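You operate a simulated robot arm through the tools that you are given. There is no shell and no other tool. Be economical: measure what you need, move in short steps, check, and stop when the job is done.

The job below is to be done with a simulated robot arm. You get a single attempt, and the scene is never put back.

## Task
The laptop is flat: plug in its charger, start it and open Brimmow List.
Fine: leave the lid standing a little past upright.

It is judged by the outcome, as a careful person would: the job done as asked, and still so three seconds after it is handed in. It fails if anything else is knocked over, pushed out of place, dropped, spilled or broken. Lids that push on must go on centred and level and be pressed home; caps that screw on are set level and turned clockwise until they are tight.

## Robot
A 6-joint arm with a two-finger parallel gripper, fixed in place. Base frame: the origin is at the foot of the arm, x ahead of it, y to its left, z up; the work surface is at about z = 0.76. Lengths are in m, angles in degrees, forces in N, time in s.
With the tool pointing down near the work surface it reaches from about 0.26 to 0.68 m from the base axis. Its first joint turns from -66.0 to 66.0 degrees. Payload 2.9 kg.
The tool frame sits at the grasp point between the pads (the TCP): z along the fingers, y along the line on which they close. The tips reach 0.03 m beyond it. The gripper opens to 0.11 m. The fingers are 0.02 m wide and 0.01 m thick; the gripper's body (0.048 by 0.112 m) begins 0.055 m behind the TCP.
Orientation is that of the tool frame in the base frame, as a unit quaternion [x, y, z, w]. With the fingers straight down and closing along the base's y, the tool's x points along the base's -x, its y along +y and its z along -z.

## Interface
- The arm moves only by the tool step_arm. Its argument "deltas" is a list of rows, each a list of 3 entries, a list of its own where there are three numbers: the turn, a rotation vector about the base's x, y, z in units of 6 degrees (1.0 is 6 degrees), then the shift along the base's x, y, z in units of 30 mm (1.0 is 30 mm), then the finger opening in m, from 0 to 0.11. In form: [[[rx, ry, rz], [tx, ty, tz], gripper], ...]. A call has 1 to 12 rows; each row shifts and turns the commanded pose from where the row before left it. A call with a number of a shift or a turn outside -1 to 1 is refused whole. Rows are played at 5 a second. More than 0.05 m and 8.6 degrees between two rows, or a gripper value outside its range, and nothing of the call is played. Where a pose cannot be reached the arm comes as near as it can. A force on the tool above 90 N (or 10 N above the force at the start of the call, whichever is more), or a blocked arm, ends the call early, and 0.2 s more pass. The fingers move at their own pace (about 0.108 m/s each) and stop on an object; they squeeze with about 35 N. The grip force told is the motor's: it shows also when the fingers shut on nothing. Time passes only in rows, and 0.2 s behind the last, so rows that do not move let the fingers close. The reply holds the time, the measured pose of the TCP, the force on the tool along the base axes, the opening and the grip force, in the units named above and with some noise.
- Cameras (640 x 400 px; columns grow to the right, rows downward): "scene" is fixed at [0.0618, 0.4238, 1.3851]; the picture's right is [-0.87, -0.50, 0.00], its down [-0.28, 0.48, -0.83] and it looks along [0.42, -0.72, -0.55] (base axes); focal length 314 px, centre (320, 200). "wrist" rides on the gripper at [0.072, 0.017, -0.103] in the tool frame; the picture's right is [-0.23, 0.97, 0.00], its down [-0.76, -0.18, -0.62] and it looks along [-0.61, -0.14, 0.78] (tool axes); focal length 222 px, centre (320, 200).
- capture(camera): a new picture of that camera. The clock stands still meanwhile.
- locate(camera, pixels): for up to 12 pixels [column, row] of the newest picture of that camera ("zoom" is the newest enlarged one), the place [x, y, z] in the base frame of the surface seen there, good to about 0.002 m. The clock stands still meanwhile.
- close_up(camera, box): a new picture of the part [left, top, right, bottom] of that camera's present view, enlarged. The clock stands still meanwhile.
- close_job(): hands the job in; it is judged then, once.

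Work in short steps. Measure before you move; look again where a grasp or a placing could have gone wrong, and mend it. You have 80 turns and 54 pictures in all, those below and enlarged ones among them. Open the gripper and draw the arm clear of the work before you hand the job in, unless the task says otherwise; then end with one line.

The tools are called after "Call:" by a JSON object that holds its "method" and its "body". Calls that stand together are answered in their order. step_arm: Moves the arm, as the interface text tells. Its arguments: {"type":"object","properties":{"deltas":{"type":"array","items":{"type":"array"}}},"required":["deltas"]} The other tools are called the same way: capture (camera) takes a picture; locate (camera, pixels) gives the place of the surface under pixels of a picture; close_up (camera, box) takes an enlarged picture of a part of a camera's view; close_job () hands the job in.

At the start:

```text
clock: 0.0
eef_pos: [0.4585, 0.0065, 1.2117]
ee_rot: [0.0, 1.0, 0.0, 0.001]
force: [0.3, -0.7, -0.4]
width: 0.11
grasp_force: 0.1
```

scene: 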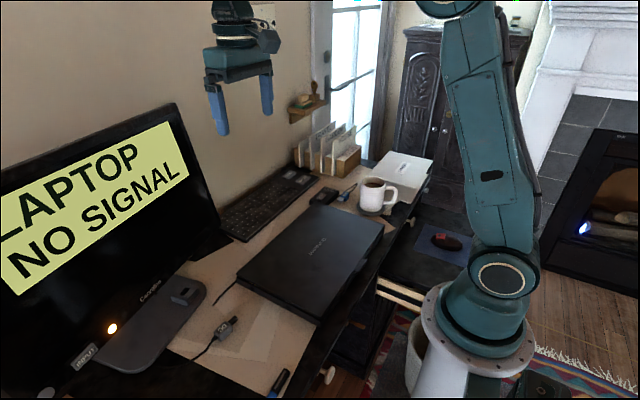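
wrist: 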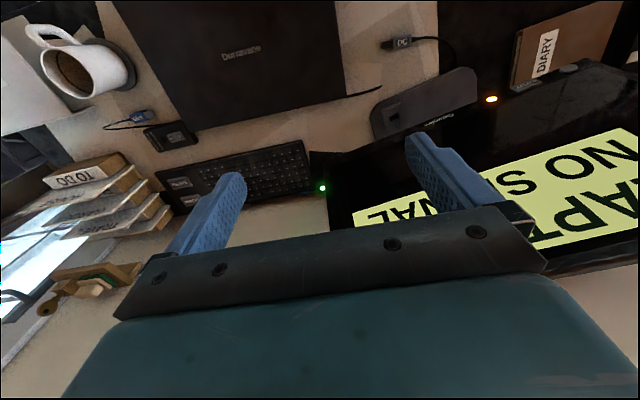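

The scene shows a closed laptop around (312,260), a charger plug near (228,328) and a monitor with "LAPTOP NO SIGNAL". I'll enlarge the plug and laptop areas.

Call:
{"method": "close_up", "body": {"camera": "scene", "box": [140, 260, 340, 385]}}

Call:
{"method": "close_up", "body": {"camera": "scene", "box": [220, 160, 420, 285]}}

Call:
{"method": "close_up", "body": {"camera": "wrist", "box": [340, 0, 640, 188]}}

Call:
{"method": "locate", "body": {"camera": "scene", "pixels": [[237, 275], [316, 321], [382, 226], [308, 206], [228, 328], [217, 332], [236, 320], [215, 302], [236, 286], [320, 250], [322, 322], [200, 345]]}}

```text
3.20 times, centred on (240, 322) of scene
```

zoom: 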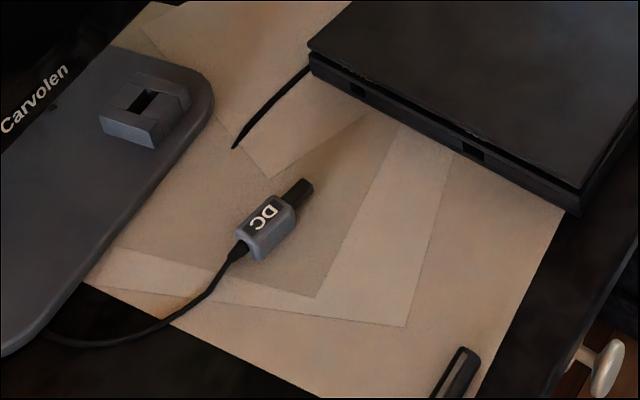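

```text
3.20 times, centred on (320, 222) of scene
```

zoom: 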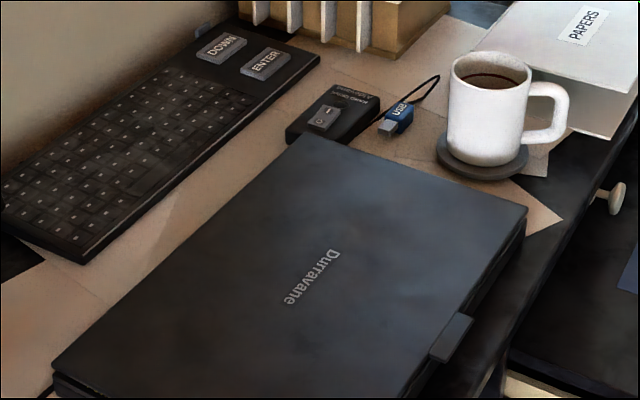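

```text
2.13 times, centred on (490, 94) of wrist
```

zoom: 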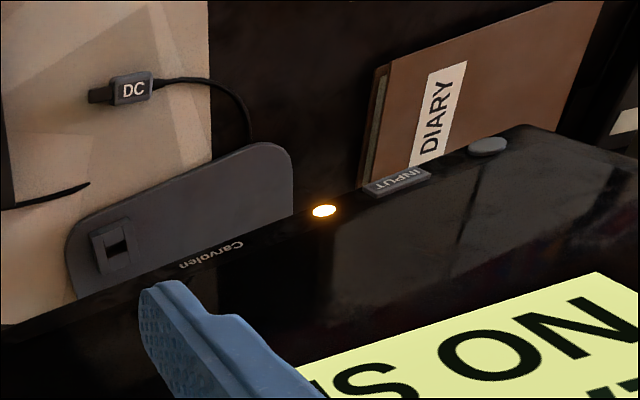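

```text
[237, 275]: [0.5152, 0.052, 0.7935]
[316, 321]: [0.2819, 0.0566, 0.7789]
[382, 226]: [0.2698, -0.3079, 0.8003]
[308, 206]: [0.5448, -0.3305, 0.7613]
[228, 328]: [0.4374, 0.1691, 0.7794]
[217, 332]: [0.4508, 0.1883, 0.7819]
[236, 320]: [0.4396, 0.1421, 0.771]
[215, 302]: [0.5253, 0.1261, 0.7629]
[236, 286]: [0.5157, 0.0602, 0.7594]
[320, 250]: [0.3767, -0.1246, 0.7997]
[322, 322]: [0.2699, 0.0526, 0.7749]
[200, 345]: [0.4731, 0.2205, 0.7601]
```

Two ports show on the laptop's left side, at zoom1 (357,90) and (473,150). I look closer at them, the switch box, the USB plug and the monitor foot.

Call:
{"method": "close_up", "body": {"camera": "scene", "box": [300, 175, 364, 215]}}

Call:
{"method": "close_up", "body": {"camera": "scene", "box": [230, 270, 326, 330]}}

Call:
{"method": "locate", "body": {"camera": "zoom", "pixels": [[50, 40], [163, 82], [163, 110], [445, 220], [405, 275], [520, 250], [445, 240]]}}

Call:
{"method": "close_up", "body": {"camera": "wrist", "box": [0, 0, 320, 200]}}

```text
10.00 times, centred on (332, 195) of scene
```

zoom: 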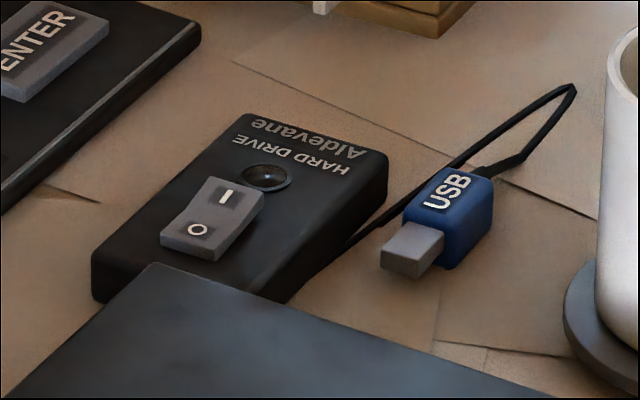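

```text
6.67 times, centred on (278, 300) of scene
```

zoom: 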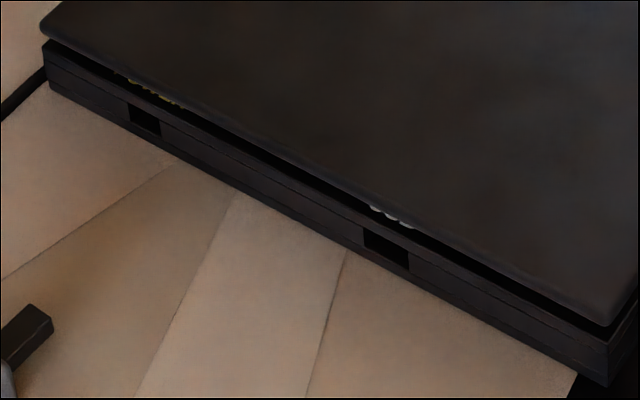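

```text
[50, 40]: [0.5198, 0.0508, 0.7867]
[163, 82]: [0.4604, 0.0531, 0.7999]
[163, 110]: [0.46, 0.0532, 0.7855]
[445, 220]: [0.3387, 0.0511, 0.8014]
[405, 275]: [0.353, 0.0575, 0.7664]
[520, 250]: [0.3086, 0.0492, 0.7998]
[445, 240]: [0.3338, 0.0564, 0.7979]
```

```text
2.00 times, centred on (160, 100) of wrist
```

zoom: 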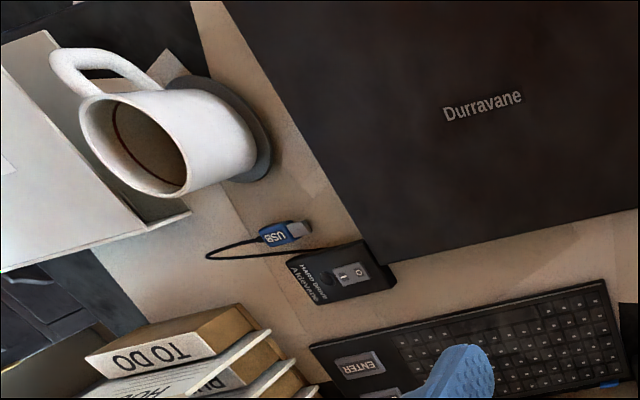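

I measure the lid tab near scene (360,266) and mug, drive and keyboard extents.

Call:
{"method": "close_up", "body": {"camera": "scene", "box": [328, 240, 392, 280]}}

Call:
{"method": "locate", "body": {"camera": "zoom", "pixels": [[240, 350], [420, 150], [300, 290], [370, 200], [240, 300], [380, 130], [270, 390], [300, 350], [420, 190], [350, 300]]}}

Call:
{"method": "locate", "body": {"camera": "scene", "pixels": [[376, 184], [376, 218], [290, 176], [302, 183], [331, 192], [224, 237], [184, 296], [154, 336], [100, 355], [150, 297], [115, 300], [170, 290]]}}

```text
10.00 times, centred on (360, 260) of scene
```

zoom: 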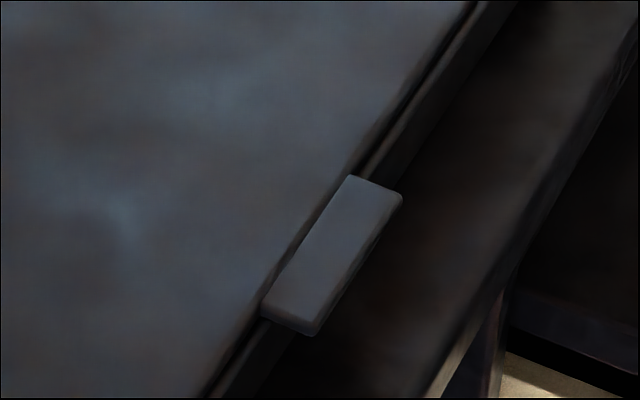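

```text
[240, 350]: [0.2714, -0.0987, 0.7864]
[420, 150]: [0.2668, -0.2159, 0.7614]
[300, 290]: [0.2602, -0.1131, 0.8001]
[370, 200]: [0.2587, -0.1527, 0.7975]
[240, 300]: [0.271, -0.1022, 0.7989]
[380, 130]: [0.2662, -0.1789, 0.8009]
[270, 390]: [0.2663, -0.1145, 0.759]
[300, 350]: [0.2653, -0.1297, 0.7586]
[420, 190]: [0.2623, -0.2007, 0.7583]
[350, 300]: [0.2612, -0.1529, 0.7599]
```

```text
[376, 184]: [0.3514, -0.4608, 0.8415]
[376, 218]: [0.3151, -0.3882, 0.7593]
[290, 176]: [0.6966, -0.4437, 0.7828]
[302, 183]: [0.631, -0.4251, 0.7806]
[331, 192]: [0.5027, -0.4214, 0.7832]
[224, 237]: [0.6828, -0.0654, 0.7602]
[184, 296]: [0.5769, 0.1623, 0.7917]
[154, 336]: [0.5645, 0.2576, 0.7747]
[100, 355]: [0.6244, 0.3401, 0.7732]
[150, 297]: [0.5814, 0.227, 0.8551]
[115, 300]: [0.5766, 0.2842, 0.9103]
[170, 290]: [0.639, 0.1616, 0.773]
```

The tab spans x≈0.254–0.270, y≈-0.105…-0.155, z≈0.80, and the laptop front is at x≈0.27. I go above the tab with the fingers open along y.

Call:
{"method": "step_arm", "body": {"deltas": [[[0, 0, 0], [-0.57, -0.38, -0.95], 0.11], [[0, 0, 0], [-0.57, -0.38, -0.95], 0.11], [[0, 0, 0], [-0.57, -0.38, -0.95], 0.11], [[0, 0, 0], [-0.57, -0.38, -0.95], 0.11], [[0, 0, 0], [-0.57, -0.38, -0.95], 0.11], [[0, 0, 0], [-0.57, -0.38, -0.95], 0.11], [[0, 0, 0], [-0.57, -0.38, -0.95], 0.11], [[0, 0, 0], [-0.57, -0.38, -0.95], 0.11], [[0, 0, 0], [-0.57, -0.38, -0.95], 0.09], [[0, 0, 0], [-0.57, -0.38, -0.95], 0.09], [[0, 0, 0], [-0.57, -0.38, -0.95], 0.09], [[0, 0, 0], [-0.57, -0.38, -0.95], 0.09]]}}

Call:
{"method": "capture", "body": {"camera": "wrist"}}

```text
clock: 2.6
eef_pos: [0.2533, -0.1293, 0.8687]
ee_rot: [0.001, 1.0, -0.001, 0.0]
force: [0.3, -0.2, 0.1]
width: 0.0902
grasp_force: 0.0
```

```text
44 pictures are left
```

wrist: 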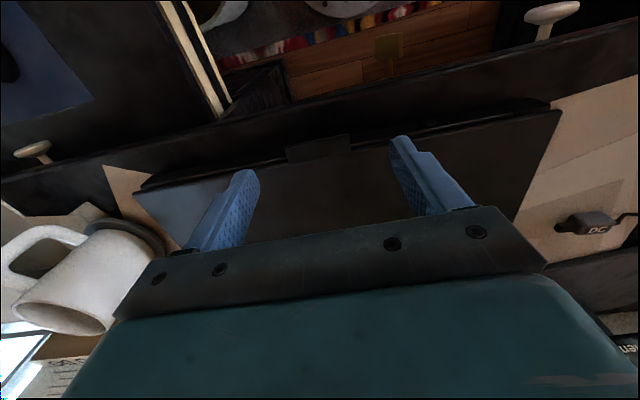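

The tab shows at wrist (287..350, 145). I measure its ends.

Call:
{"method": "locate", "body": {"camera": "wrist", "pixels": [[289, 155], [347, 145], [289, 149], [346, 138], [318, 144], [318, 150], [318, 155], [318, 139], [250, 160], [400, 131]]}}

```text
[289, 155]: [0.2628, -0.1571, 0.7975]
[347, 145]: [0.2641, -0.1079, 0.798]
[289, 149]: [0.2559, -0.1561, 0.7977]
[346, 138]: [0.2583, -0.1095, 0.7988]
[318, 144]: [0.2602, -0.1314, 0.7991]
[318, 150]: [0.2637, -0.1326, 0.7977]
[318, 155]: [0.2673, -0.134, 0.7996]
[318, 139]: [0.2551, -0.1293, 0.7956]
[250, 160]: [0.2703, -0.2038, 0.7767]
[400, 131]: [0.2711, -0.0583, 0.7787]
```

Tab centre y≈-0.132. I lower so the tips end about z 0.788 and close.

Call:
{"method": "step_arm", "body": {"deltas": [[[0, 0, 0], [0, -0.09, -0.85], 0.09], [[0, 0, 0], [0, 0, -0.87], 0.09], [[0, 0, 0], [0, 0, 0], 0.03], [[0, 0, 0], [0, 0, 0], 0.03], [[0, 0, 0], [0, 0, 0], 0.03]]}}

```text
clock: 3.8
eef_pos: [0.2534, -0.132, 0.8179]
ee_rot: [0.0, 1.0, 0.0, 0.0]
force: [0.4, 1.4, 0.4]
width: 0.056
grasp_force: 34.7
```

The grip holds at 0.056 m. I lift along the hinge arc, first 20°.

Call:
{"method": "step_arm", "body": {"deltas": [[[0, 0, 0], [0.033, 0, 0.75], 0.03], [[0, 0, 0], [0.1, 0, 0.743], 0.03], [[0, 0, 0], [0.163, 0, 0.733], 0.03], [[0, 0, 0], [0.227, 0, 0.713], 0.03]]}}

Call:
{"method": "capture", "body": {"camera": "scene"}}

```text
clock: 4.8
eef_pos: [0.2676, -0.133, 0.9067]
ee_rot: [0.001, 1.0, -0.002, -0.002]
force: [-1.9, -9.4, -6.7]
width: 0.0555
grasp_force: 34.9
```

```text
43 pictures are left
```

scene: 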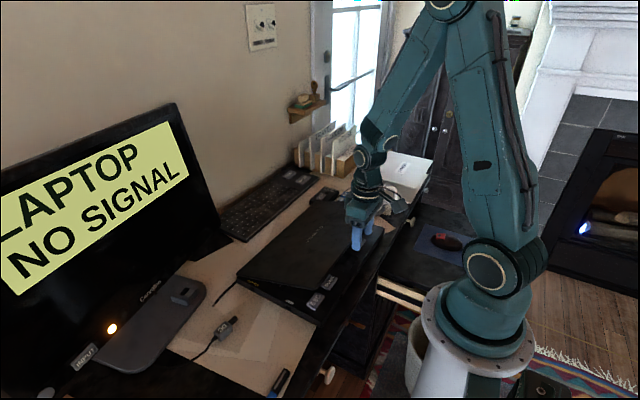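

The lid is rising cleanly. I continue along the arc to about 45°.

Call:
{"method": "step_arm", "body": {"deltas": [[[0, 0, 0], [0.287, 0, 0.693], 0.03], [[0, 0, 0], [0.347, 0, 0.667], 0.03], [[0, 0, 0], [0.403, 0, 0.633], 0.03], [[0, 0, 0], [0.457, 0, 0.593], 0.03], [[0, 0, 0], [0.507, 0, 0.553], 0.03]]}}

```text
clock: 6.0
eef_pos: [0.3283, -0.1328, 0.9986]
ee_rot: [-0.001, 1.0, 0.0, 0.0]
force: [-1.2, -2.6, -9.1]
width: 0.0559
grasp_force: 34.7
```

Forces are low; I continue to about 70°.

Call:
{"method": "step_arm", "body": {"deltas": [[[0, 0, 0], [0.553, 0, 0.507], 0.03], [[0, 0, 0], [0.593, 0, 0.457], 0.03], [[0, 0, 0], [0.633, 0, 0.403], 0.03], [[0, 0, 0], [0.667, 0, 0.347], 0.03], [[0, 0, 0], [0.693, 0, 0.287], 0.03]]}}

Call:
{"method": "capture", "body": {"camera": "scene"}}

```text
clock: 7.2
eef_pos: [0.4207, -0.1347, 1.0604]
ee_rot: [0.0, 1.0, 0.001, -0.001]
force: [-4.2, 1.8, -7.7]
width: 0.0554
grasp_force: 35.2
```

```text
42 pictures are left
```

scene: 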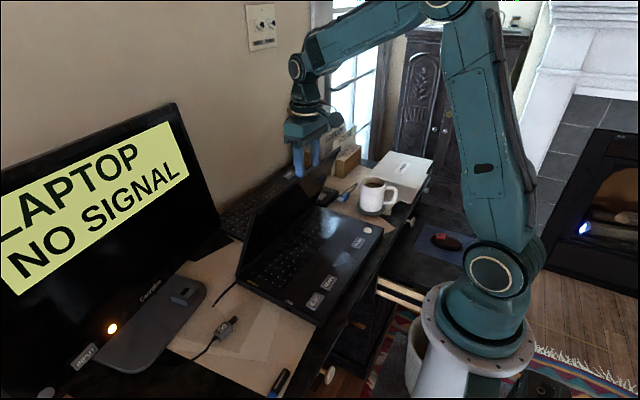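

The lid follows. I carry on past upright to about 102°.

Call:
{"method": "step_arm", "body": {"deltas": [[[0, 0, 0], [0.713, 0, 0.227], 0.03], [[0, 0, 0], [0.733, 0, 0.163], 0.03], [[0, 0, 0], [0.743, 0, 0.1], 0.03], [[0, 0, 0], [0.75, 0, 0.033], 0.03], [[0, 0, 0], [0.75, 0, -0.033], 0.03], [[0, 0, 0], [0.743, 0, -0.1], 0.03], [[0, 0, 0], [0.4, 0, -0.08], 0.03]]}}

Call:
{"method": "capture", "body": {"camera": "scene"}}

```text
clock: 8.8
eef_pos: [0.5711, -0.1326, 1.0709]
ee_rot: [0.0, 1.0, 0.0, 0.001]
force: [-3.1, -8.0, 7.8]
width: 0.0558
grasp_force: 34.9
```

```text
41 pictures are left
```

scene: 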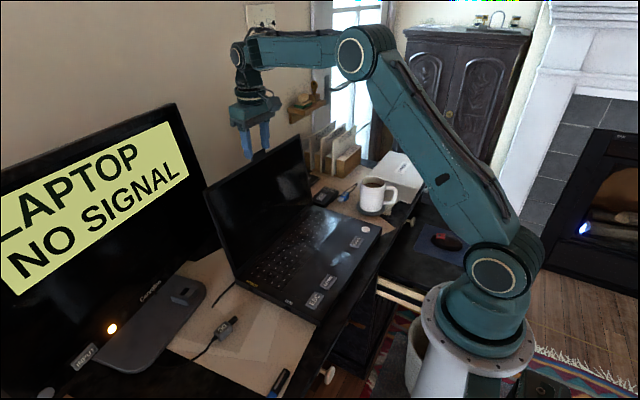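

The lid leans slightly back. I release, rise, and look closely at the deck.

Call:
{"method": "step_arm", "body": {"deltas": [[[0, 0, 0], [0, 0, 0], 0.09], [[0, 0, 0], [0, 0, 0], 0.09], [[0, 0, 0], [0, 0, 0.8], 0.09], [[0, 0, 0], [0, 0, 0.9], 0.09], [[0, 0, 0], [-0.9, 0, 0.5], 0.09], [[0, 0, 0], [-1, 0, 0.5], 0.09], [[0, 0, 0], [-1, 0, 0], 0.09], [[0, 0, 0], [-1, 0, 0], 0.09], [[0, 0, 0], [-1, 0, 0], 0.09]]}}

Call:
{"method": "close_up", "body": {"camera": "scene", "box": [225, 200, 385, 300]}}

Call:
{"method": "close_up", "body": {"camera": "scene", "box": [205, 255, 333, 335]}}

Call:
{"method": "locate", "body": {"camera": "scene", "pixels": [[208, 192], [228, 260], [240, 278], [215, 210], [298, 140], [308, 190], [270, 190], [290, 210], [362, 229]]}}

```text
clock: 10.8
eef_pos: [0.4193, -0.1323, 1.15]
ee_rot: [0.0, 1.0, -0.001, 0.0]
force: [-0.3, -0.4, -1.0]
width: 0.09
grasp_force: 0.0
```

```text
4.00 times, centred on (305, 250) of scene
```

zoom: 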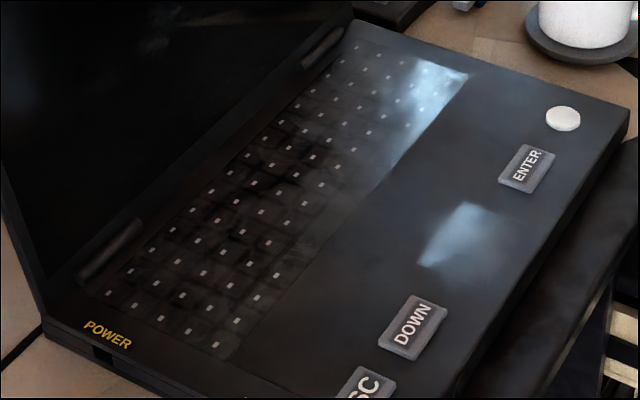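

```text
5.00 times, centred on (269, 295) of scene
```

zoom: 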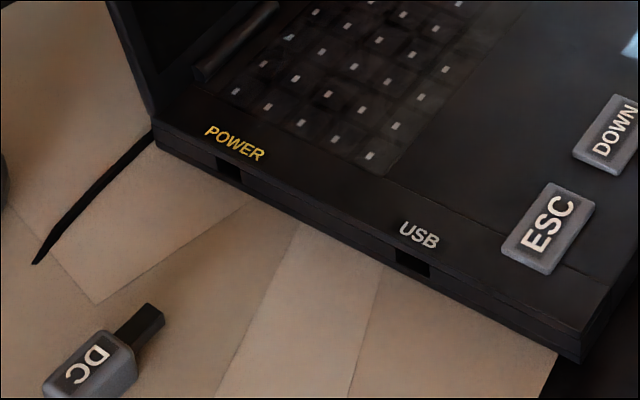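

```text
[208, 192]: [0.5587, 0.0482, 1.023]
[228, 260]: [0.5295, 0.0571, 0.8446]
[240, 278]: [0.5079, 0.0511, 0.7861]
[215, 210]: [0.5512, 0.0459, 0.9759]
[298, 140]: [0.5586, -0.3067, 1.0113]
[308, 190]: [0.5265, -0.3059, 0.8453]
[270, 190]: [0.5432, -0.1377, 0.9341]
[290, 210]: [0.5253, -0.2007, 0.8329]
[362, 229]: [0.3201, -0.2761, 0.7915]
```

The lid stands ~9° past upright. The POWER port is at zoom (228,168); I measure it and the plug.

Call:
{"method": "locate", "body": {"camera": "zoom", "pixels": [[215, 158], [242, 172], [217, 176], [240, 184], [229, 170], [145, 316], [122, 332], [95, 352], [60, 385], [130, 375], [165, 322], [85, 385]]}}

Call:
{"method": "close_up", "body": {"camera": "scene", "box": [200, 300, 264, 340]}}

Call:
{"method": "locate", "body": {"camera": "zoom", "pixels": [[100, 235], [175, 140], [260, 180], [195, 310], [215, 225], [270, 110], [320, 120], [285, 85], [255, 120], [280, 190], [310, 145], [180, 300]]}}

```text
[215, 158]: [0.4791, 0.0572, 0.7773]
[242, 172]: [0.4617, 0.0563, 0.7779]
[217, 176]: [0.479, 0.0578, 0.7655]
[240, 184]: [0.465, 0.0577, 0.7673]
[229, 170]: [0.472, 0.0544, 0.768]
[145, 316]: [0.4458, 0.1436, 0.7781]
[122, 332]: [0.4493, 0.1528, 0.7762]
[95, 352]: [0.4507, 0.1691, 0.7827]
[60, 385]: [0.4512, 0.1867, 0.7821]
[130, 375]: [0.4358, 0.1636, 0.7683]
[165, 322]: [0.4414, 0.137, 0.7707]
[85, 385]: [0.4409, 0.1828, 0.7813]
```

```text
10.00 times, centred on (232, 320) of scene
```

zoom: 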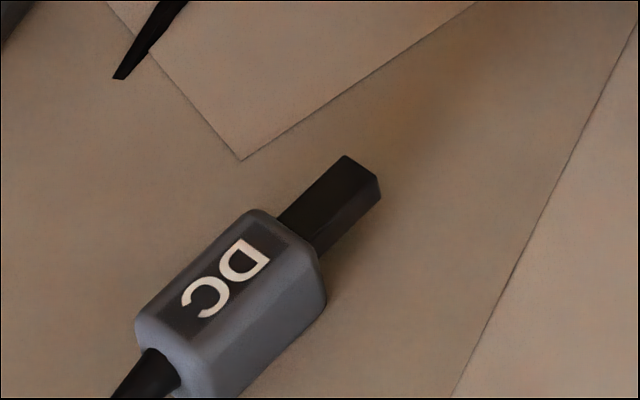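

```text
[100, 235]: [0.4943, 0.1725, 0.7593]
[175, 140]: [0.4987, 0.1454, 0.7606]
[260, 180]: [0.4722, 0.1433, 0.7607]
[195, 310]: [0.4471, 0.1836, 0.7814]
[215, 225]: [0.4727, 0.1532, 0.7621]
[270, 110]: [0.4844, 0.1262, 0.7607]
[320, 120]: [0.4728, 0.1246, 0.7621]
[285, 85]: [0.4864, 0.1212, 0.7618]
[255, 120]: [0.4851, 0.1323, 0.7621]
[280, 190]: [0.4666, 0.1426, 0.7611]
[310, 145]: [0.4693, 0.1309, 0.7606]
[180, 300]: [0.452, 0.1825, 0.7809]
```

I measure the plug's own corners in this picture (body top (255,212), (315,260), (140,315); tip (345,160), (378,180)).

Call:
{"method": "locate", "body": {"camera": "zoom", "pixels": [[258, 220], [305, 250], [148, 312], [190, 340], [222, 280], [345, 163], [372, 180], [330, 195], [300, 210], [370, 200], [160, 368], [320, 290]]}}

Call:
{"method": "capture", "body": {"camera": "wrist"}}

```text
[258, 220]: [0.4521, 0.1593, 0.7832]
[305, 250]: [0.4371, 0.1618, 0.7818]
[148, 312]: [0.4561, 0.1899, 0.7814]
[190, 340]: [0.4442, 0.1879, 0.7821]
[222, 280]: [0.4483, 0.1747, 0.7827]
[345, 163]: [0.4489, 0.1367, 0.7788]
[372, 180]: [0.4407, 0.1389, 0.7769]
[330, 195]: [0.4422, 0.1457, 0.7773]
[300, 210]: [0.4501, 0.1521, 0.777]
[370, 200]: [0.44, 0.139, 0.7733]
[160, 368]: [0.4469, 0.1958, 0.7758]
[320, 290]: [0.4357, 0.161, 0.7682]
```

```text
37 pictures are left
```

wrist: 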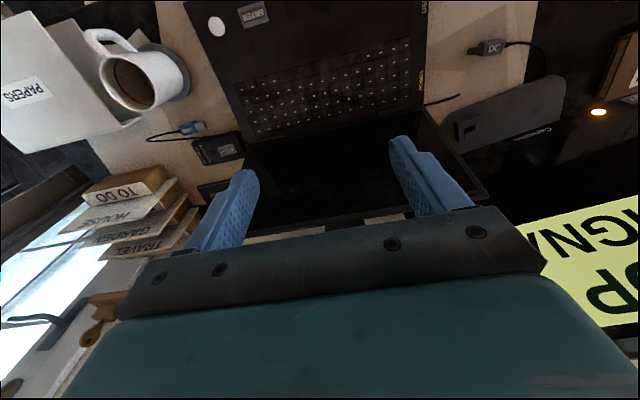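

Plug: body top z≈0.782, centre ≈(0.4475,0.176), axis ≈8.5° off the base's y; the POWER port is at x≈0.4715, z≈0.772, face y≈0.057. I turn the tool to close across the plug and go above it.

Call:
{"method": "step_arm", "body": {"deltas": [[[0, 0, -1], [0.083, 0.88, 0], 0.06], [[0, 0, -1], [0.083, 0.88, 0], 0.06], [[0, 0, -1], [0.083, 0.88, 0], 0.06], [[0, 0, -1], [0.083, 0.88, 0], 0.06], [[0, 0, -1], [0.083, 0.88, 0], 0.06], [[0, 0, -1], [0.083, 0.88, 0], 0.06], [[0, 0, -1], [0.083, 0.88, 0], 0.06], [[0, 0, -1], [0.083, 0.88, 0], 0.06], [[0, 0, -1], [0.083, 0.88, 0], 0.06], [[0, 0, -1], [0.083, 0.88, 0], 0.06], [[0, 0, -1], [0.083, 0.88, 0], 0.06], [[0, 0, -1], [0.083, 0.88, 0], 0.06]]}}

Call:
{"method": "step_arm", "body": {"deltas": [[[0, 0, -0.884], [0, 0, -0.8], 0.05], [[0, 0, -0.884], [0, 0, -0.8], 0.05], [[0, 0, -0.884], [0, 0, -0.8], 0.05], [[0, 0, -0.884], [0, 0, -0.8], 0.05], [[0, 0, -0.884], [0, 0, -0.8], 0.05], [[-0.618, 0.0925, 0], [0, 0, -0.8], 0.05], [[-0.618, 0.0925, 0], [0, 0, -0.8], 0.05], [[-0.618, 0.0925, 0], [0, 0, -0.8], 0.05], [[-0.618, 0.0925, 0], [0, 0, -0.8], 0.05]]}}

Call:
{"method": "capture", "body": {"camera": "wrist"}}

Call:
{"method": "capture", "body": {"camera": "scene"}}

```text
clock: 13.4
eef_pos: [0.4516, 0.1839, 1.1501]
ee_rot: [0.589, 0.808, 0.0, 0.0]
force: [-0.9, -0.4, 0.0]
width: 0.06
grasp_force: 0.1
```

```text
clock: 15.4
eef_pos: [0.4518, 0.1851, 0.9336]
ee_rot: [0.751, 0.648, -0.098, 0.086]
force: [-0.4, 0.1, -0.7]
width: 0.0503
grasp_force: 0.0
```

```text
36 pictures are left
```

wrist: 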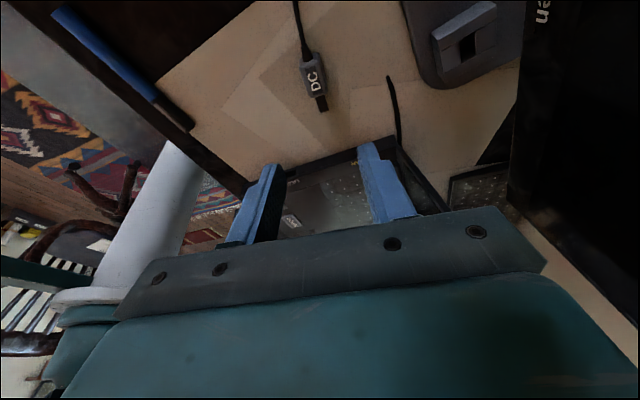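

```text
35 pictures are left
```

scene: 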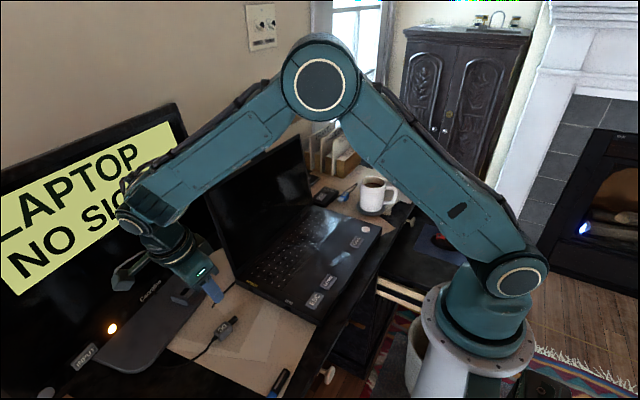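

The plug is at wrist (312,80). I measure it closer from here.

Call:
{"method": "close_up", "body": {"camera": "wrist", "box": [264, 40, 360, 100]}}

Call:
{"method": "locate", "body": {"camera": "wrist", "pixels": [[303, 68], [322, 64], [306, 95], [326, 91], [322, 110], [319, 100], [313, 80], [308, 60], [356, 161], [330, 160]]}}

```text
6.67 times, centred on (312, 70) of wrist
```

zoom: 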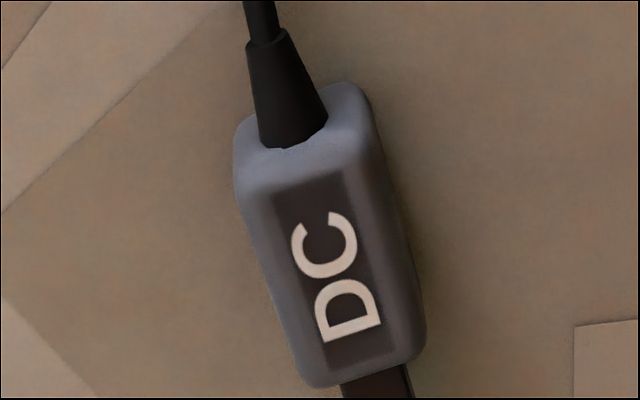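

```text
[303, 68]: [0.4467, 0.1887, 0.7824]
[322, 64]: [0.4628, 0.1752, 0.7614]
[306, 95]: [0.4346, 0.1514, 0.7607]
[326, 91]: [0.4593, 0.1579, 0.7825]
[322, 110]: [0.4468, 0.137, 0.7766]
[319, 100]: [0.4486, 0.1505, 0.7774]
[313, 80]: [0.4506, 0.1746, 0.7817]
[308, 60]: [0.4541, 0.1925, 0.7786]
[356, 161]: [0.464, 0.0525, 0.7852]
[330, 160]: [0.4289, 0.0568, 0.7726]
```

I measure the label's corners and body edges in this enlargement to fix the axis.

Call:
{"method": "locate", "body": {"camera": "zoom", "pixels": [[277, 200], [340, 178], [325, 368], [393, 352], [310, 190], [360, 360], [265, 250], [380, 230], [375, 300], [290, 320], [345, 385], [405, 375]]}}

```text
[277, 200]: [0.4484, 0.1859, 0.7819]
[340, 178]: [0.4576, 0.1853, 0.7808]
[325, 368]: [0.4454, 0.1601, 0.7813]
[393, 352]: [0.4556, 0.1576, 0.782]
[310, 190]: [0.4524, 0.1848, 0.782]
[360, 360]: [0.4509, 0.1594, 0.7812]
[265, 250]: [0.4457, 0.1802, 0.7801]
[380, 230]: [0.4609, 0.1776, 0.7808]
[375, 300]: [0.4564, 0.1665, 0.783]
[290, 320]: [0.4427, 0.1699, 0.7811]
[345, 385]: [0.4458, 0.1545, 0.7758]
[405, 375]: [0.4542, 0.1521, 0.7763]
```

Centre line is about x 0.4505 at y 0.177, angle ~6.5°. I correct the yaw slightly, descend to the grasp height, and close.

Call:
{"method": "step_arm", "body": {"deltas": [[[0, 0, 0.33], [-0.04, -0.05, -0.9], 0.05], [[0, 0, 0], [0, 0, -0.9], 0.05], [[0, 0, 0], [0, 0, -0.9], 0.05], [[0, 0, 0], [0, 0, -0.9], 0.05], [[0, 0, 0], [0, 0, -0.6], 0.05], [[0, 0, 0], [0, 0, -0.4], 0.05]]}}

Call:
{"method": "close_up", "body": {"camera": "scene", "box": [180, 260, 308, 340]}}

```text
clock: 16.8
eef_pos: [0.4486, 0.1841, 0.7968]
ee_rot: [0.74, 0.66, -0.098, 0.087]
force: [-0.1, -0.6, 0.1]
width: 0.05
grasp_force: 0.0
```

```text
5.00 times, centred on (244, 300) of scene
```

zoom: 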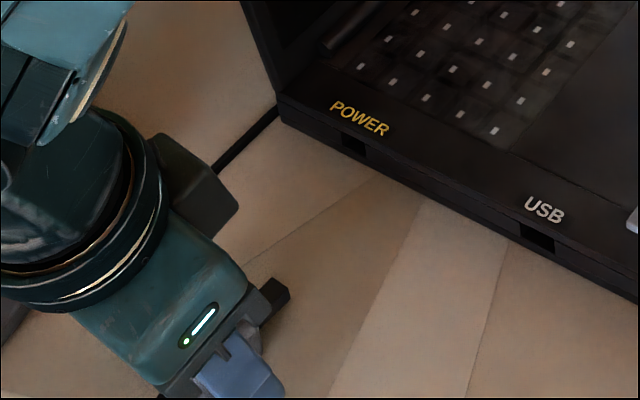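

Clear of the table with no contact; I close on the plug body.

Call:
{"method": "step_arm", "body": {"deltas": [[[0, 0, 0], [0, 0, 0], 0.01], [[0, 0, 0], [0, 0, 0], 0.01], [[0, 0, 0], [0, 0, 0], 0.01]]}}

Call:
{"method": "capture", "body": {"camera": "wrist"}}

```text
clock: 17.6
eef_pos: [0.4495, 0.1841, 0.7972]
ee_rot: [0.74, 0.66, -0.098, 0.087]
force: [-0.2, -0.1, 0.1]
width: 0.0205
grasp_force: 35.1
```

```text
32 pictures are left
```

wrist: 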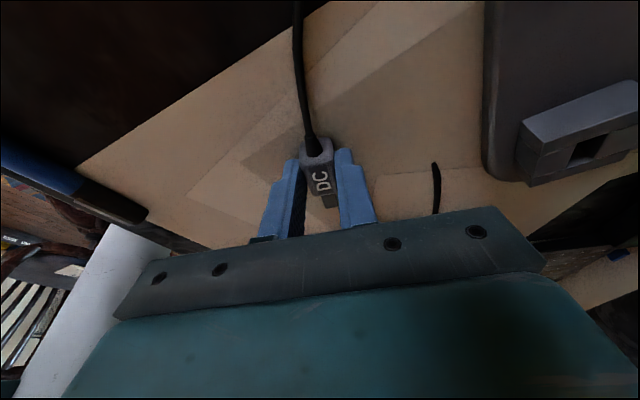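

The plug is held (0.0205 m). I lift a few mm, square it to the laptop side, and bring it in front of the port with the tip near y 0.078.

Call:
{"method": "step_arm", "body": {"deltas": [[[0, 0, 0], [0, 0, 0.2], 0.01], [[0, 0, 0.55], [0.25, -0.2, 0], 0.01], [[0, 0, 0.54], [0.25, -0.5, 0], 0.01], [[0, 0, 0], [0.233, -0.6, 0], 0.01], [[0, 0, 0], [0, -0.68, 0], 0.01]]}}

Call:
{"method": "close_up", "body": {"camera": "scene", "box": [212, 255, 292, 305]}}

Call:
{"method": "capture", "body": {"camera": "wrist"}}

```text
clock: 18.8
eef_pos: [0.472, 0.1228, 0.8047]
ee_rot: [0.701, 0.701, -0.091, 0.092]
force: [-0.4, -0.6, -0.4]
width: 0.0208
grasp_force: 34.5
```

```text
8.00 times, centred on (252, 280) of scene
```

zoom: 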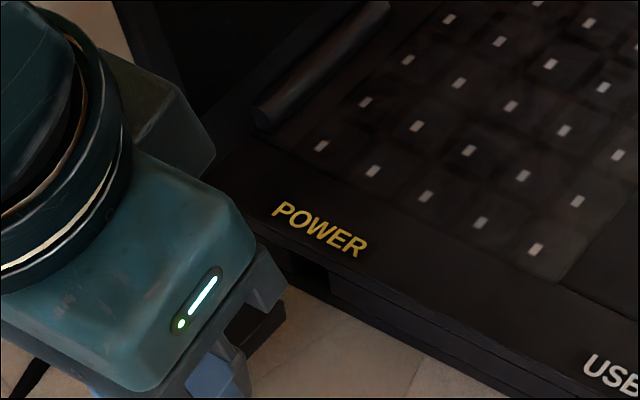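

```text
30 pictures are left
```

wrist: 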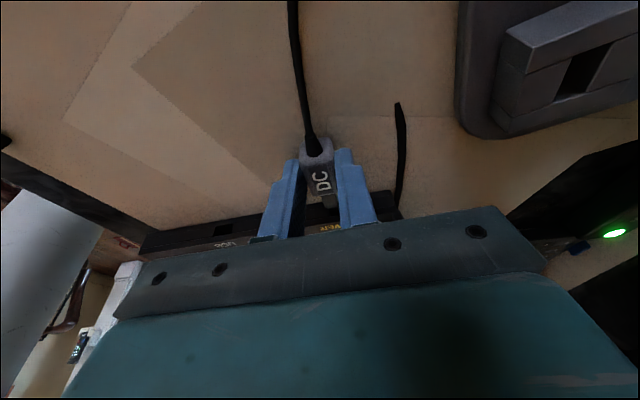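

Prong at zoom (265,330) and port at zoom (308,278); I enlarge the wrist view around the prong and port.

Call:
{"method": "locate", "body": {"camera": "zoom", "pixels": [[275, 318], [260, 335], [290, 258], [328, 275], [290, 280], [326, 292], [308, 272], [245, 340], [287, 310], [255, 350], [282, 322], [300, 280]]}}

Call:
{"method": "close_up", "body": {"camera": "wrist", "box": [276, 140, 372, 240]}}

```text
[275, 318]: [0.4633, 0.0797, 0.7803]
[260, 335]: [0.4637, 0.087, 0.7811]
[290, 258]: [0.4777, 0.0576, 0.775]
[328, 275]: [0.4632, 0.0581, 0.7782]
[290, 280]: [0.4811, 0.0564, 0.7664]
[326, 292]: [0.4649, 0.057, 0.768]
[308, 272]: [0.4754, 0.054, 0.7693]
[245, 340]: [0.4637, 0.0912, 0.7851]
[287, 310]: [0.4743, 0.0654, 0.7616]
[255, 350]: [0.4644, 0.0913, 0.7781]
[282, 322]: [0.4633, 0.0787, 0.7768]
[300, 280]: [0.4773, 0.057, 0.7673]
```

```text
4.00 times, centred on (324, 190) of wrist
```

zoom: 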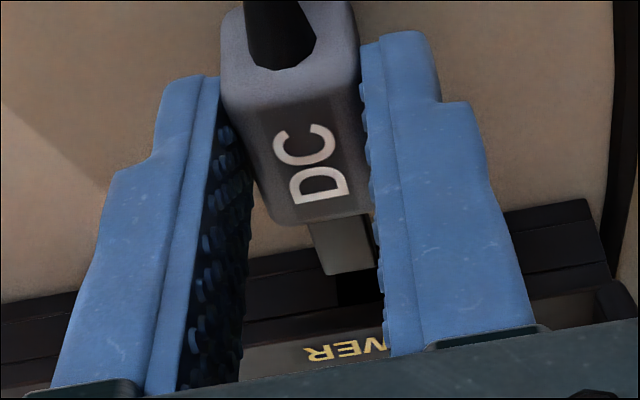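

I compare the prong with the port from the wrist view: prong corners (315,240)…(375,265), port dark spot around (355,285).

Call:
{"method": "locate", "body": {"camera": "zoom", "pixels": [[318, 240], [358, 232], [328, 270], [372, 262], [348, 255], [340, 290], [378, 285], [355, 290], [300, 290], [355, 300], [340, 275], [310, 350]]}}

```text
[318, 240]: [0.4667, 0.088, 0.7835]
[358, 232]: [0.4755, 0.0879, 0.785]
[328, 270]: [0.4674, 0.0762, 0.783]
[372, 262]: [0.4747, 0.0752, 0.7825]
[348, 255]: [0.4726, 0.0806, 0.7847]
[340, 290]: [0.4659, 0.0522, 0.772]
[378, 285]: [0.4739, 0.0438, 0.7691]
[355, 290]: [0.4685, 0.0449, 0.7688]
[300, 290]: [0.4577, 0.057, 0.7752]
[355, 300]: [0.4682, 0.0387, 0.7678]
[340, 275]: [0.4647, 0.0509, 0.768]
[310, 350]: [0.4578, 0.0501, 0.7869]
```

Prong centre is x≈0.471, top z≈0.784; the port centre is x≈0.472, z≈0.772. I lower ~6.5 mm, shift +1 mm, and compare again.

Call:
{"method": "step_arm", "body": {"deltas": [[[0, 0, 0], [0.03, 0, -0.21], 0.01], [[0, 0, 0], [0, 0, 0], 0.01]]}}

Call:
{"method": "close_up", "body": {"camera": "wrist", "box": [300, 180, 364, 220]}}

Call:
{"method": "close_up", "body": {"camera": "scene", "box": [236, 275, 268, 305]}}

```text
clock: 19.4
eef_pos: [0.4719, 0.1231, 0.7974]
ee_rot: [0.701, 0.701, -0.092, 0.093]
force: [-1.8, -0.7, 4.0]
width: 0.0206
grasp_force: 35.1
```

```text
10.00 times, centred on (332, 200) of wrist
```

zoom: 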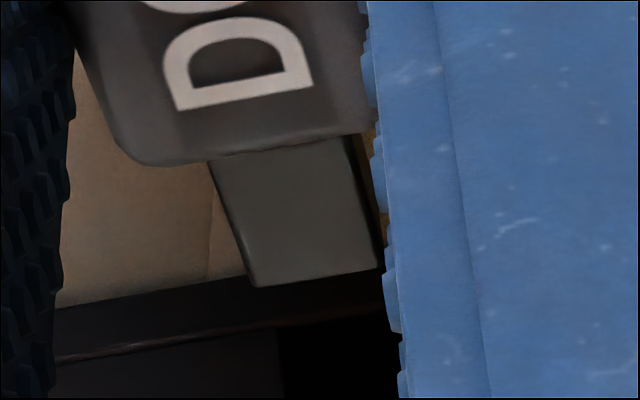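

```text
13.33 times, centred on (252, 290) of scene
```

zoom: 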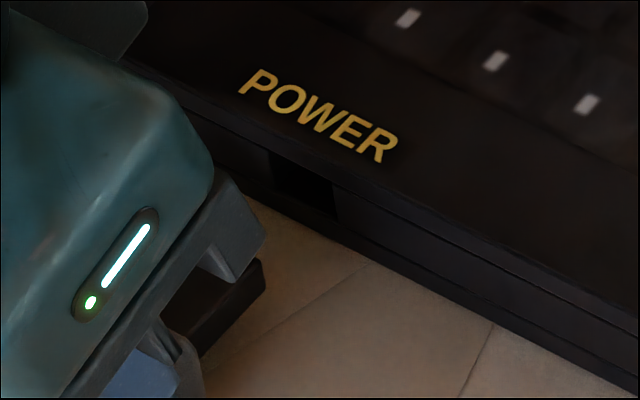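

The prong nearly aligns in height; sideways, its low-x edge extrapolates to just left of the port's edge (281,330 in the wrist zoom). I measure port corners and prong edge in the scene zoom.

Call:
{"method": "locate", "body": {"camera": "zoom", "pixels": [[268, 150], [338, 190], [272, 184], [335, 218], [300, 185], [258, 262], [262, 285], [215, 345], [205, 350], [240, 280], [345, 200], [260, 160]]}}

Call:
{"method": "close_up", "body": {"camera": "wrist", "box": [210, 180, 370, 250]}}

```text
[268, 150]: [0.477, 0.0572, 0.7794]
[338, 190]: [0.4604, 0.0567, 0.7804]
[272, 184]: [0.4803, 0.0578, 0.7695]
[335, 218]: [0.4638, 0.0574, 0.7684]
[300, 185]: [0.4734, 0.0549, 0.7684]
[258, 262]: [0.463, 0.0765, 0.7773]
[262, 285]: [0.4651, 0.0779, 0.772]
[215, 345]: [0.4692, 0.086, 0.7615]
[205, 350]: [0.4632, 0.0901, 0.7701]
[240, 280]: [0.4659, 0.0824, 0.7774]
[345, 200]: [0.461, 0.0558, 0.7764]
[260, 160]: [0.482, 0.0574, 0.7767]
```

```text
4.00 times, centred on (290, 215) of wrist
```

zoom: 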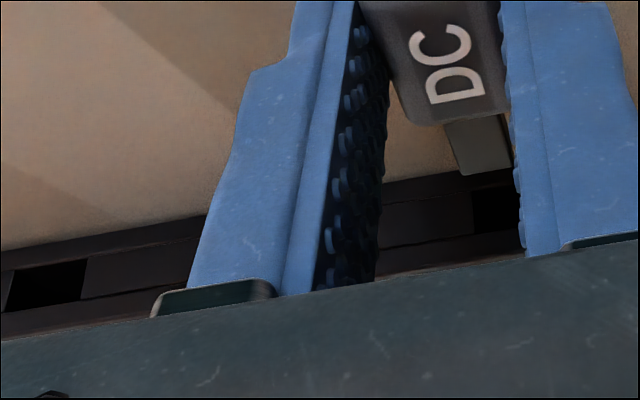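

Port centre (scene) ≈ x 0.471, z 0.774; prong centre ≈ x 0.4675, z 0.7725. I shift +3 mm in x, +1.5 mm up, move closer by 12 mm and look again.

Call:
{"method": "step_arm", "body": {"deltas": [[[0, 0, 0], [0.1, 0, 0.05], 0.01], [[0, 0, 0], [0, -0.4, 0], 0.01], [[0, 0, 0], [0, 0, 0], 0.01]]}}

Call:
{"method": "close_up", "body": {"camera": "wrist", "box": [300, 180, 364, 220]}}

Call:
{"method": "close_up", "body": {"camera": "scene", "box": [236, 275, 268, 305]}}

```text
clock: 20.2
eef_pos: [0.475, 0.1114, 0.7981]
ee_rot: [0.701, 0.701, -0.092, 0.092]
force: [0.1, -0.1, -0.6]
width: 0.0204
grasp_force: 34.8
```

```text
10.00 times, centred on (332, 200) of wrist
```

zoom: 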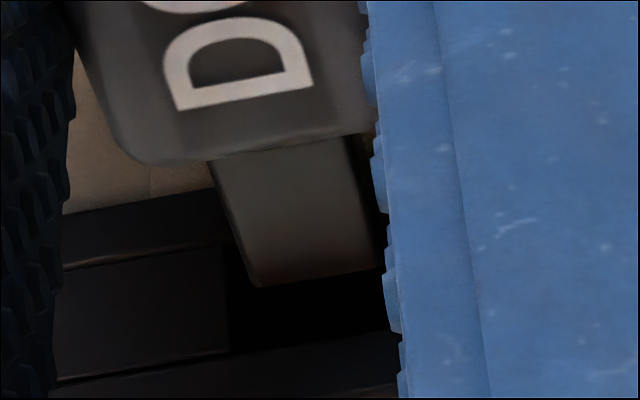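

```text
13.33 times, centred on (252, 290) of scene
```

zoom: 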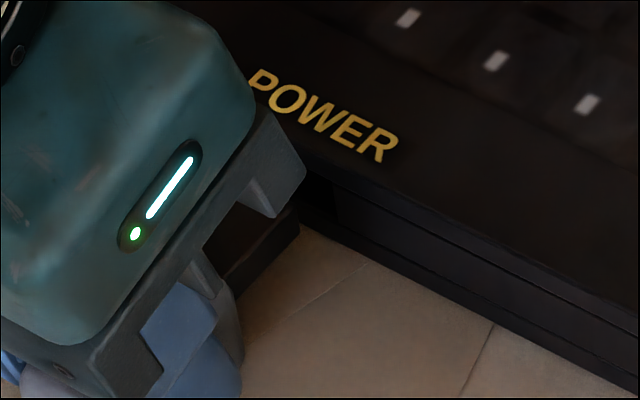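

The prong now sits inside the port's opening (edge at 230 vs prong 255). I advance in small rows, watching force.

Call:
{"method": "step_arm", "body": {"deltas": [[[0, 0, 0], [0, -0.2, 0], 0.01], [[0, 0, 0], [0, -0.2, 0], 0.01], [[0, 0, 0], [0, -0.15, 0], 0.01]]}}

Call:
{"method": "close_up", "body": {"camera": "wrist", "box": [300, 180, 364, 220]}}

```text
clock: 21.0
eef_pos: [0.4746, 0.0946, 0.7978]
ee_rot: [0.701, 0.701, -0.092, 0.092]
force: [-0.2, -0.2, -0.1]
width: 0.0206
grasp_force: 34.9
```

```text
10.00 times, centred on (332, 200) of wrist
```

zoom: 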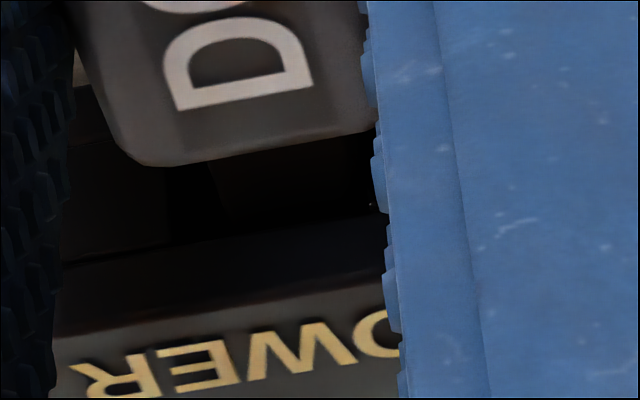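

The prong has entered without force. I push further until the body seats.

Call:
{"method": "step_arm", "body": {"deltas": [[[0, 0, 0], [0, -0.15, 0], 0.01], [[0, 0, 0], [0, -0.12, 0], 0.01], [[0, 0, 0], [0, -0.1, 0], 0.01], [[0, 0, 0], [0, -0.07, 0], 0.01]]}}

Call:
{"method": "close_up", "body": {"camera": "wrist", "box": [300, 180, 364, 220]}}

```text
clock: 22.0
eef_pos: [0.4768, 0.0828, 0.7976]
ee_rot: [0.7, 0.702, -0.09, 0.093]
force: [-0.4, 18.9, -0.1]
width: 0.0205
grasp_force: 35.0
```

```text
10.00 times, centred on (332, 200) of wrist
```

zoom: 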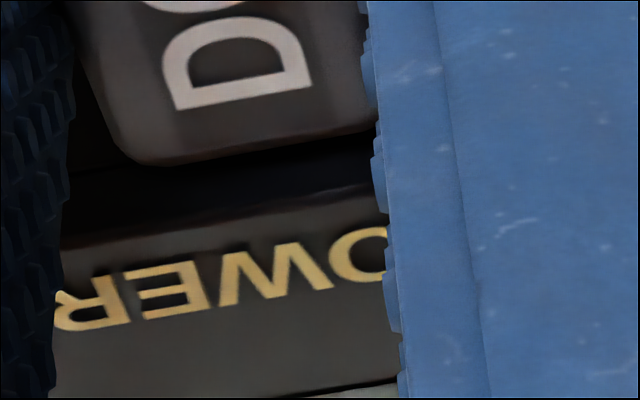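

Resistance is 19 N. I check the gap between plug body (150,165 in zoom) and the laptop side.

Call:
{"method": "locate", "body": {"camera": "zoom", "pixels": [[200, 155], [330, 135], [200, 185], [330, 165], [200, 215], [200, 240], [330, 195], [240, 60]]}}

Call:
{"method": "close_up", "body": {"camera": "scene", "box": [220, 260, 284, 300]}}

```text
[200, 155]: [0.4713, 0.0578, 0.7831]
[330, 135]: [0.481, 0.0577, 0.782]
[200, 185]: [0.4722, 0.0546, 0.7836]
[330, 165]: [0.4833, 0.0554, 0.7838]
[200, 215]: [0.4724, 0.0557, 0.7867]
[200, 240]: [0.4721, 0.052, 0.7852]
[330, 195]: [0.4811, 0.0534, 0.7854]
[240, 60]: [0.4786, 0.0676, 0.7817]
```

```text
10.00 times, centred on (252, 280) of scene
```

zoom: 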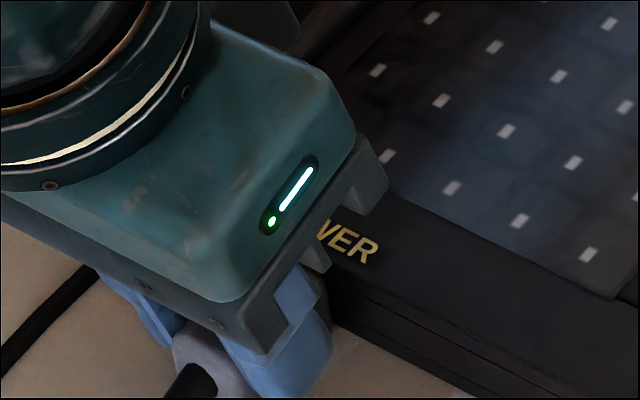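

The body front reads y≈0.0578, flush with the side (~0.056). One last small press, then I release and back off.

Call:
{"method": "step_arm", "body": {"deltas": [[[0, 0, 0], [0, -0.05, 0], 0.01], [[0, 0, 0], [0, 0, 0], 0.01]]}}

```text
clock: 22.6
eef_pos: [0.4765, 0.0815, 0.799]
ee_rot: [0.7, 0.702, -0.09, 0.092]
force: [4.4, 26.0, 5.9]
width: 0.0205
grasp_force: 35.1
```

Force rises without real travel: seated. I open and retreat up along the tool axis.

Call:
{"method": "step_arm", "body": {"deltas": [[[0, 0, 0], [0, 0.04, 0], 0.05], [[0, 0, 0], [0, 0, 0], 0.05], [[0, 0, 0], [0, 0.25, 0.9], 0.05], [[0, 0, 0], [0, 0.25, 0.9], 0.05], [[0, 0, 0], [0, 0.3, 0.9], 0.05], [[0, 0, 0], [0, 0.3, 0.9], 0.05]]}}

Call:
{"method": "capture", "body": {"camera": "scene"}}

Call:
{"method": "close_up", "body": {"camera": "scene", "box": [205, 230, 333, 310]}}

```text
clock: 24.0
eef_pos: [0.4766, 0.1137, 0.9066]
ee_rot: [0.701, 0.701, -0.092, 0.092]
force: [-0.1, 0.1, -0.5]
width: 0.05
grasp_force: 0.1
```

```text
20 pictures are left
```

scene: 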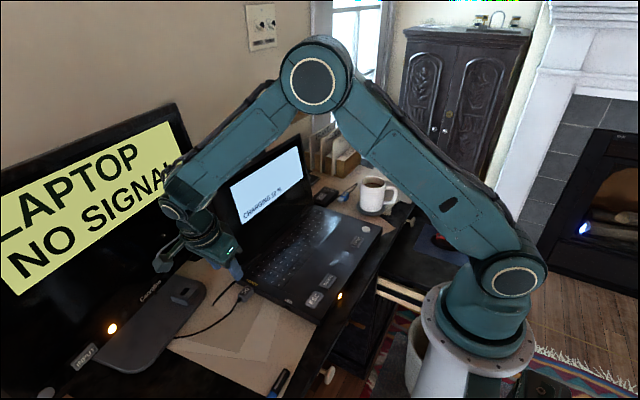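

```text
5.00 times, centred on (269, 270) of scene
```

zoom: 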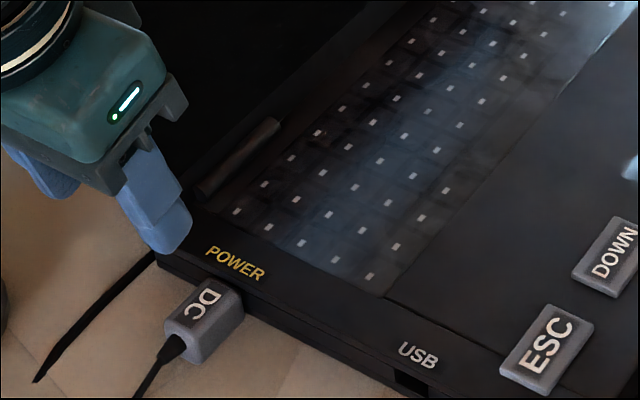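

The screen shows "CHARGING 12%". The white round button at ≈(0.32,-0.276) should be power; I straighten the tool, close the fingers, and move above it.

Call:
{"method": "step_arm", "body": {"deltas": [[[0.63, 0, 0], [-0.9, 0, 0.4], 0], [[0.63, 0, 0], [-0.9, 0, 0.4], 0], [[0.63, 0, 0], [-1, 0, 0.4], 0], [[0.63, 0, 0], [-1, -0.2, 0], 0], [[0, 0, 1], [-0.8, -0.9, 0], 0], [[0, 0, 1], [-0.6, -0.9, 0], 0], [[0, 0, 1], [0, -1, 0], 0], [[0, 0, 1], [0, -1, 0], 0], [[0, 0, 1], [0, -1, 0], 0], [[0, 0, 1], [0, -1, 0], 0], [[0, 0, 1], [0, -1, 0], 0], [[0, 0, 1], [0, -1, 0], 0]]}}

Call:
{"method": "step_arm", "body": {"deltas": [[[0, 0, 1], [0, -1, 0], 0], [[0, 0, 1], [0, -1, 0], 0], [[0, 0, 1], [0, -1, 0], 0], [[0, 0, 1], [0, -1, 0], 0], [[0, 0, 1], [0, -0.95, 0], 0], [[0, 0, 1], [0, 0, -0.5], 0], [[0, 0, 1], [0, 0, -0.5], 0]]}}

Call:
{"method": "capture", "body": {"camera": "scene"}}

```text
clock: 26.6
eef_pos: [0.3219, -0.1271, 0.9436]
ee_rot: [0.357, 0.934, 0.0, 0.0]
force: [0.5, -0.7, 0.0]
width: 0.0
grasp_force: 35.0
```

```text
clock: 28.2
eef_pos: [0.3197, -0.2741, 0.9122]
ee_rot: [-0.001, 1.0, -0.001, -0.001]
force: [0.5, -0.3, 0.0]
width: 0.0001
grasp_force: 35.0
```

```text
18 pictures are left
```

scene: 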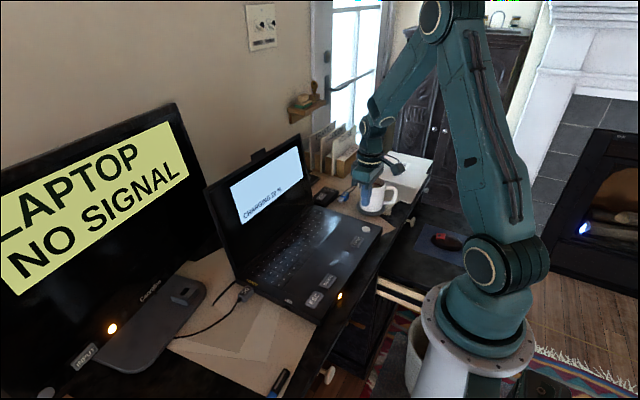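

I re-measure the button and the labelled keys precisely.

Call:
{"method": "close_up", "body": {"camera": "scene", "box": [300, 220, 380, 310]}}

Call:
{"method": "locate", "body": {"camera": "scene", "pixels": [[367, 230], [365, 229], [355, 241], [329, 282], [315, 300], [345, 245], [340, 296]]}}

```text
4.44 times, centred on (340, 265) of scene
```

zoom: 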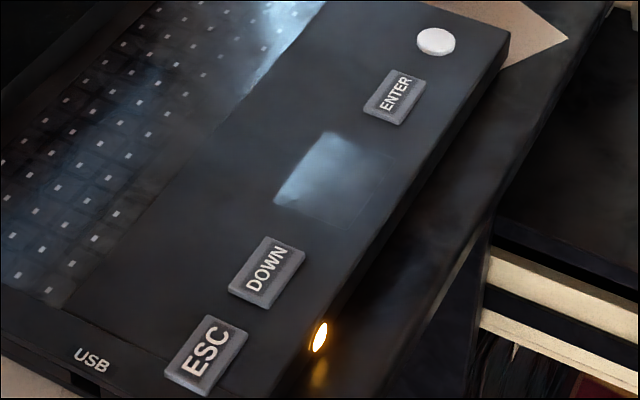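

```text
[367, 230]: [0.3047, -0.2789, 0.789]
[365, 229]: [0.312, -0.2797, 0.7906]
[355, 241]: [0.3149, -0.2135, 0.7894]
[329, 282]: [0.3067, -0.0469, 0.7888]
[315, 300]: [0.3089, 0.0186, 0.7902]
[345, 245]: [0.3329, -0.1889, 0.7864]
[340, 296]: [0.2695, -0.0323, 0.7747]
```

I locate the button and key centres in this enlargement.

Call:
{"method": "locate", "body": {"camera": "zoom", "pixels": [[436, 40], [420, 42], [452, 42], [436, 28], [394, 97], [266, 272], [206, 356], [320, 337]]}}

```text
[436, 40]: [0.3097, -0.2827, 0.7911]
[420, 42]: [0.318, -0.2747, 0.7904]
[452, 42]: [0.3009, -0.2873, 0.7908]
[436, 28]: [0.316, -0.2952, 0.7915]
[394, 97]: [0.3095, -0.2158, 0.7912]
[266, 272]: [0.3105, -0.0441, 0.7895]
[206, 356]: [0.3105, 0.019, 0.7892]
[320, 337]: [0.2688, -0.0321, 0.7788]
```

Power button centre ≈(0.310,-0.283), top z 0.791. I press it down gently.

Call:
{"method": "step_arm", "body": {"deltas": [[[0, 0, 0], [-0.32, -0.3, -0.9], 0], [[0, 0, 0], [0, 0, -0.9], 0], [[0, 0, 0], [0, 0, -0.9], 0], [[0, 0, 0], [0, 0, -0.2], 0], [[0, 0, 0], [0, 0, -0.1], 0], [[0, 0, 0], [0, 0, -0.05], 0]]}}

```text
clock: 29.6
eef_pos: [0.3113, -0.2823, 0.8213]
ee_rot: [0.0, 1.0, 0.0, -0.001]
force: [0.2, -0.1, 0.6]
width: 0.0001
grasp_force: 35.3
```

Just reaching the button surface; I press 3 mm more then lift.

Call:
{"method": "step_arm", "body": {"deltas": [[[0, 0, 0], [0, 0, -0.05], 0], [[0, 0, 0], [0, 0, -0.05], 0], [[0, 0, 0], [0, 0, -0.03], 0], [[0, 0, 0], [0, 0, 0], 0]]}}

```text
clock: 30.6
eef_pos: [0.3098, -0.2818, 0.8164]
ee_rot: [0.0, 1.0, 0.0, -0.002]
force: [-6.6, 5.8, 18.4]
width: 0.0002
grasp_force: 34.9
```

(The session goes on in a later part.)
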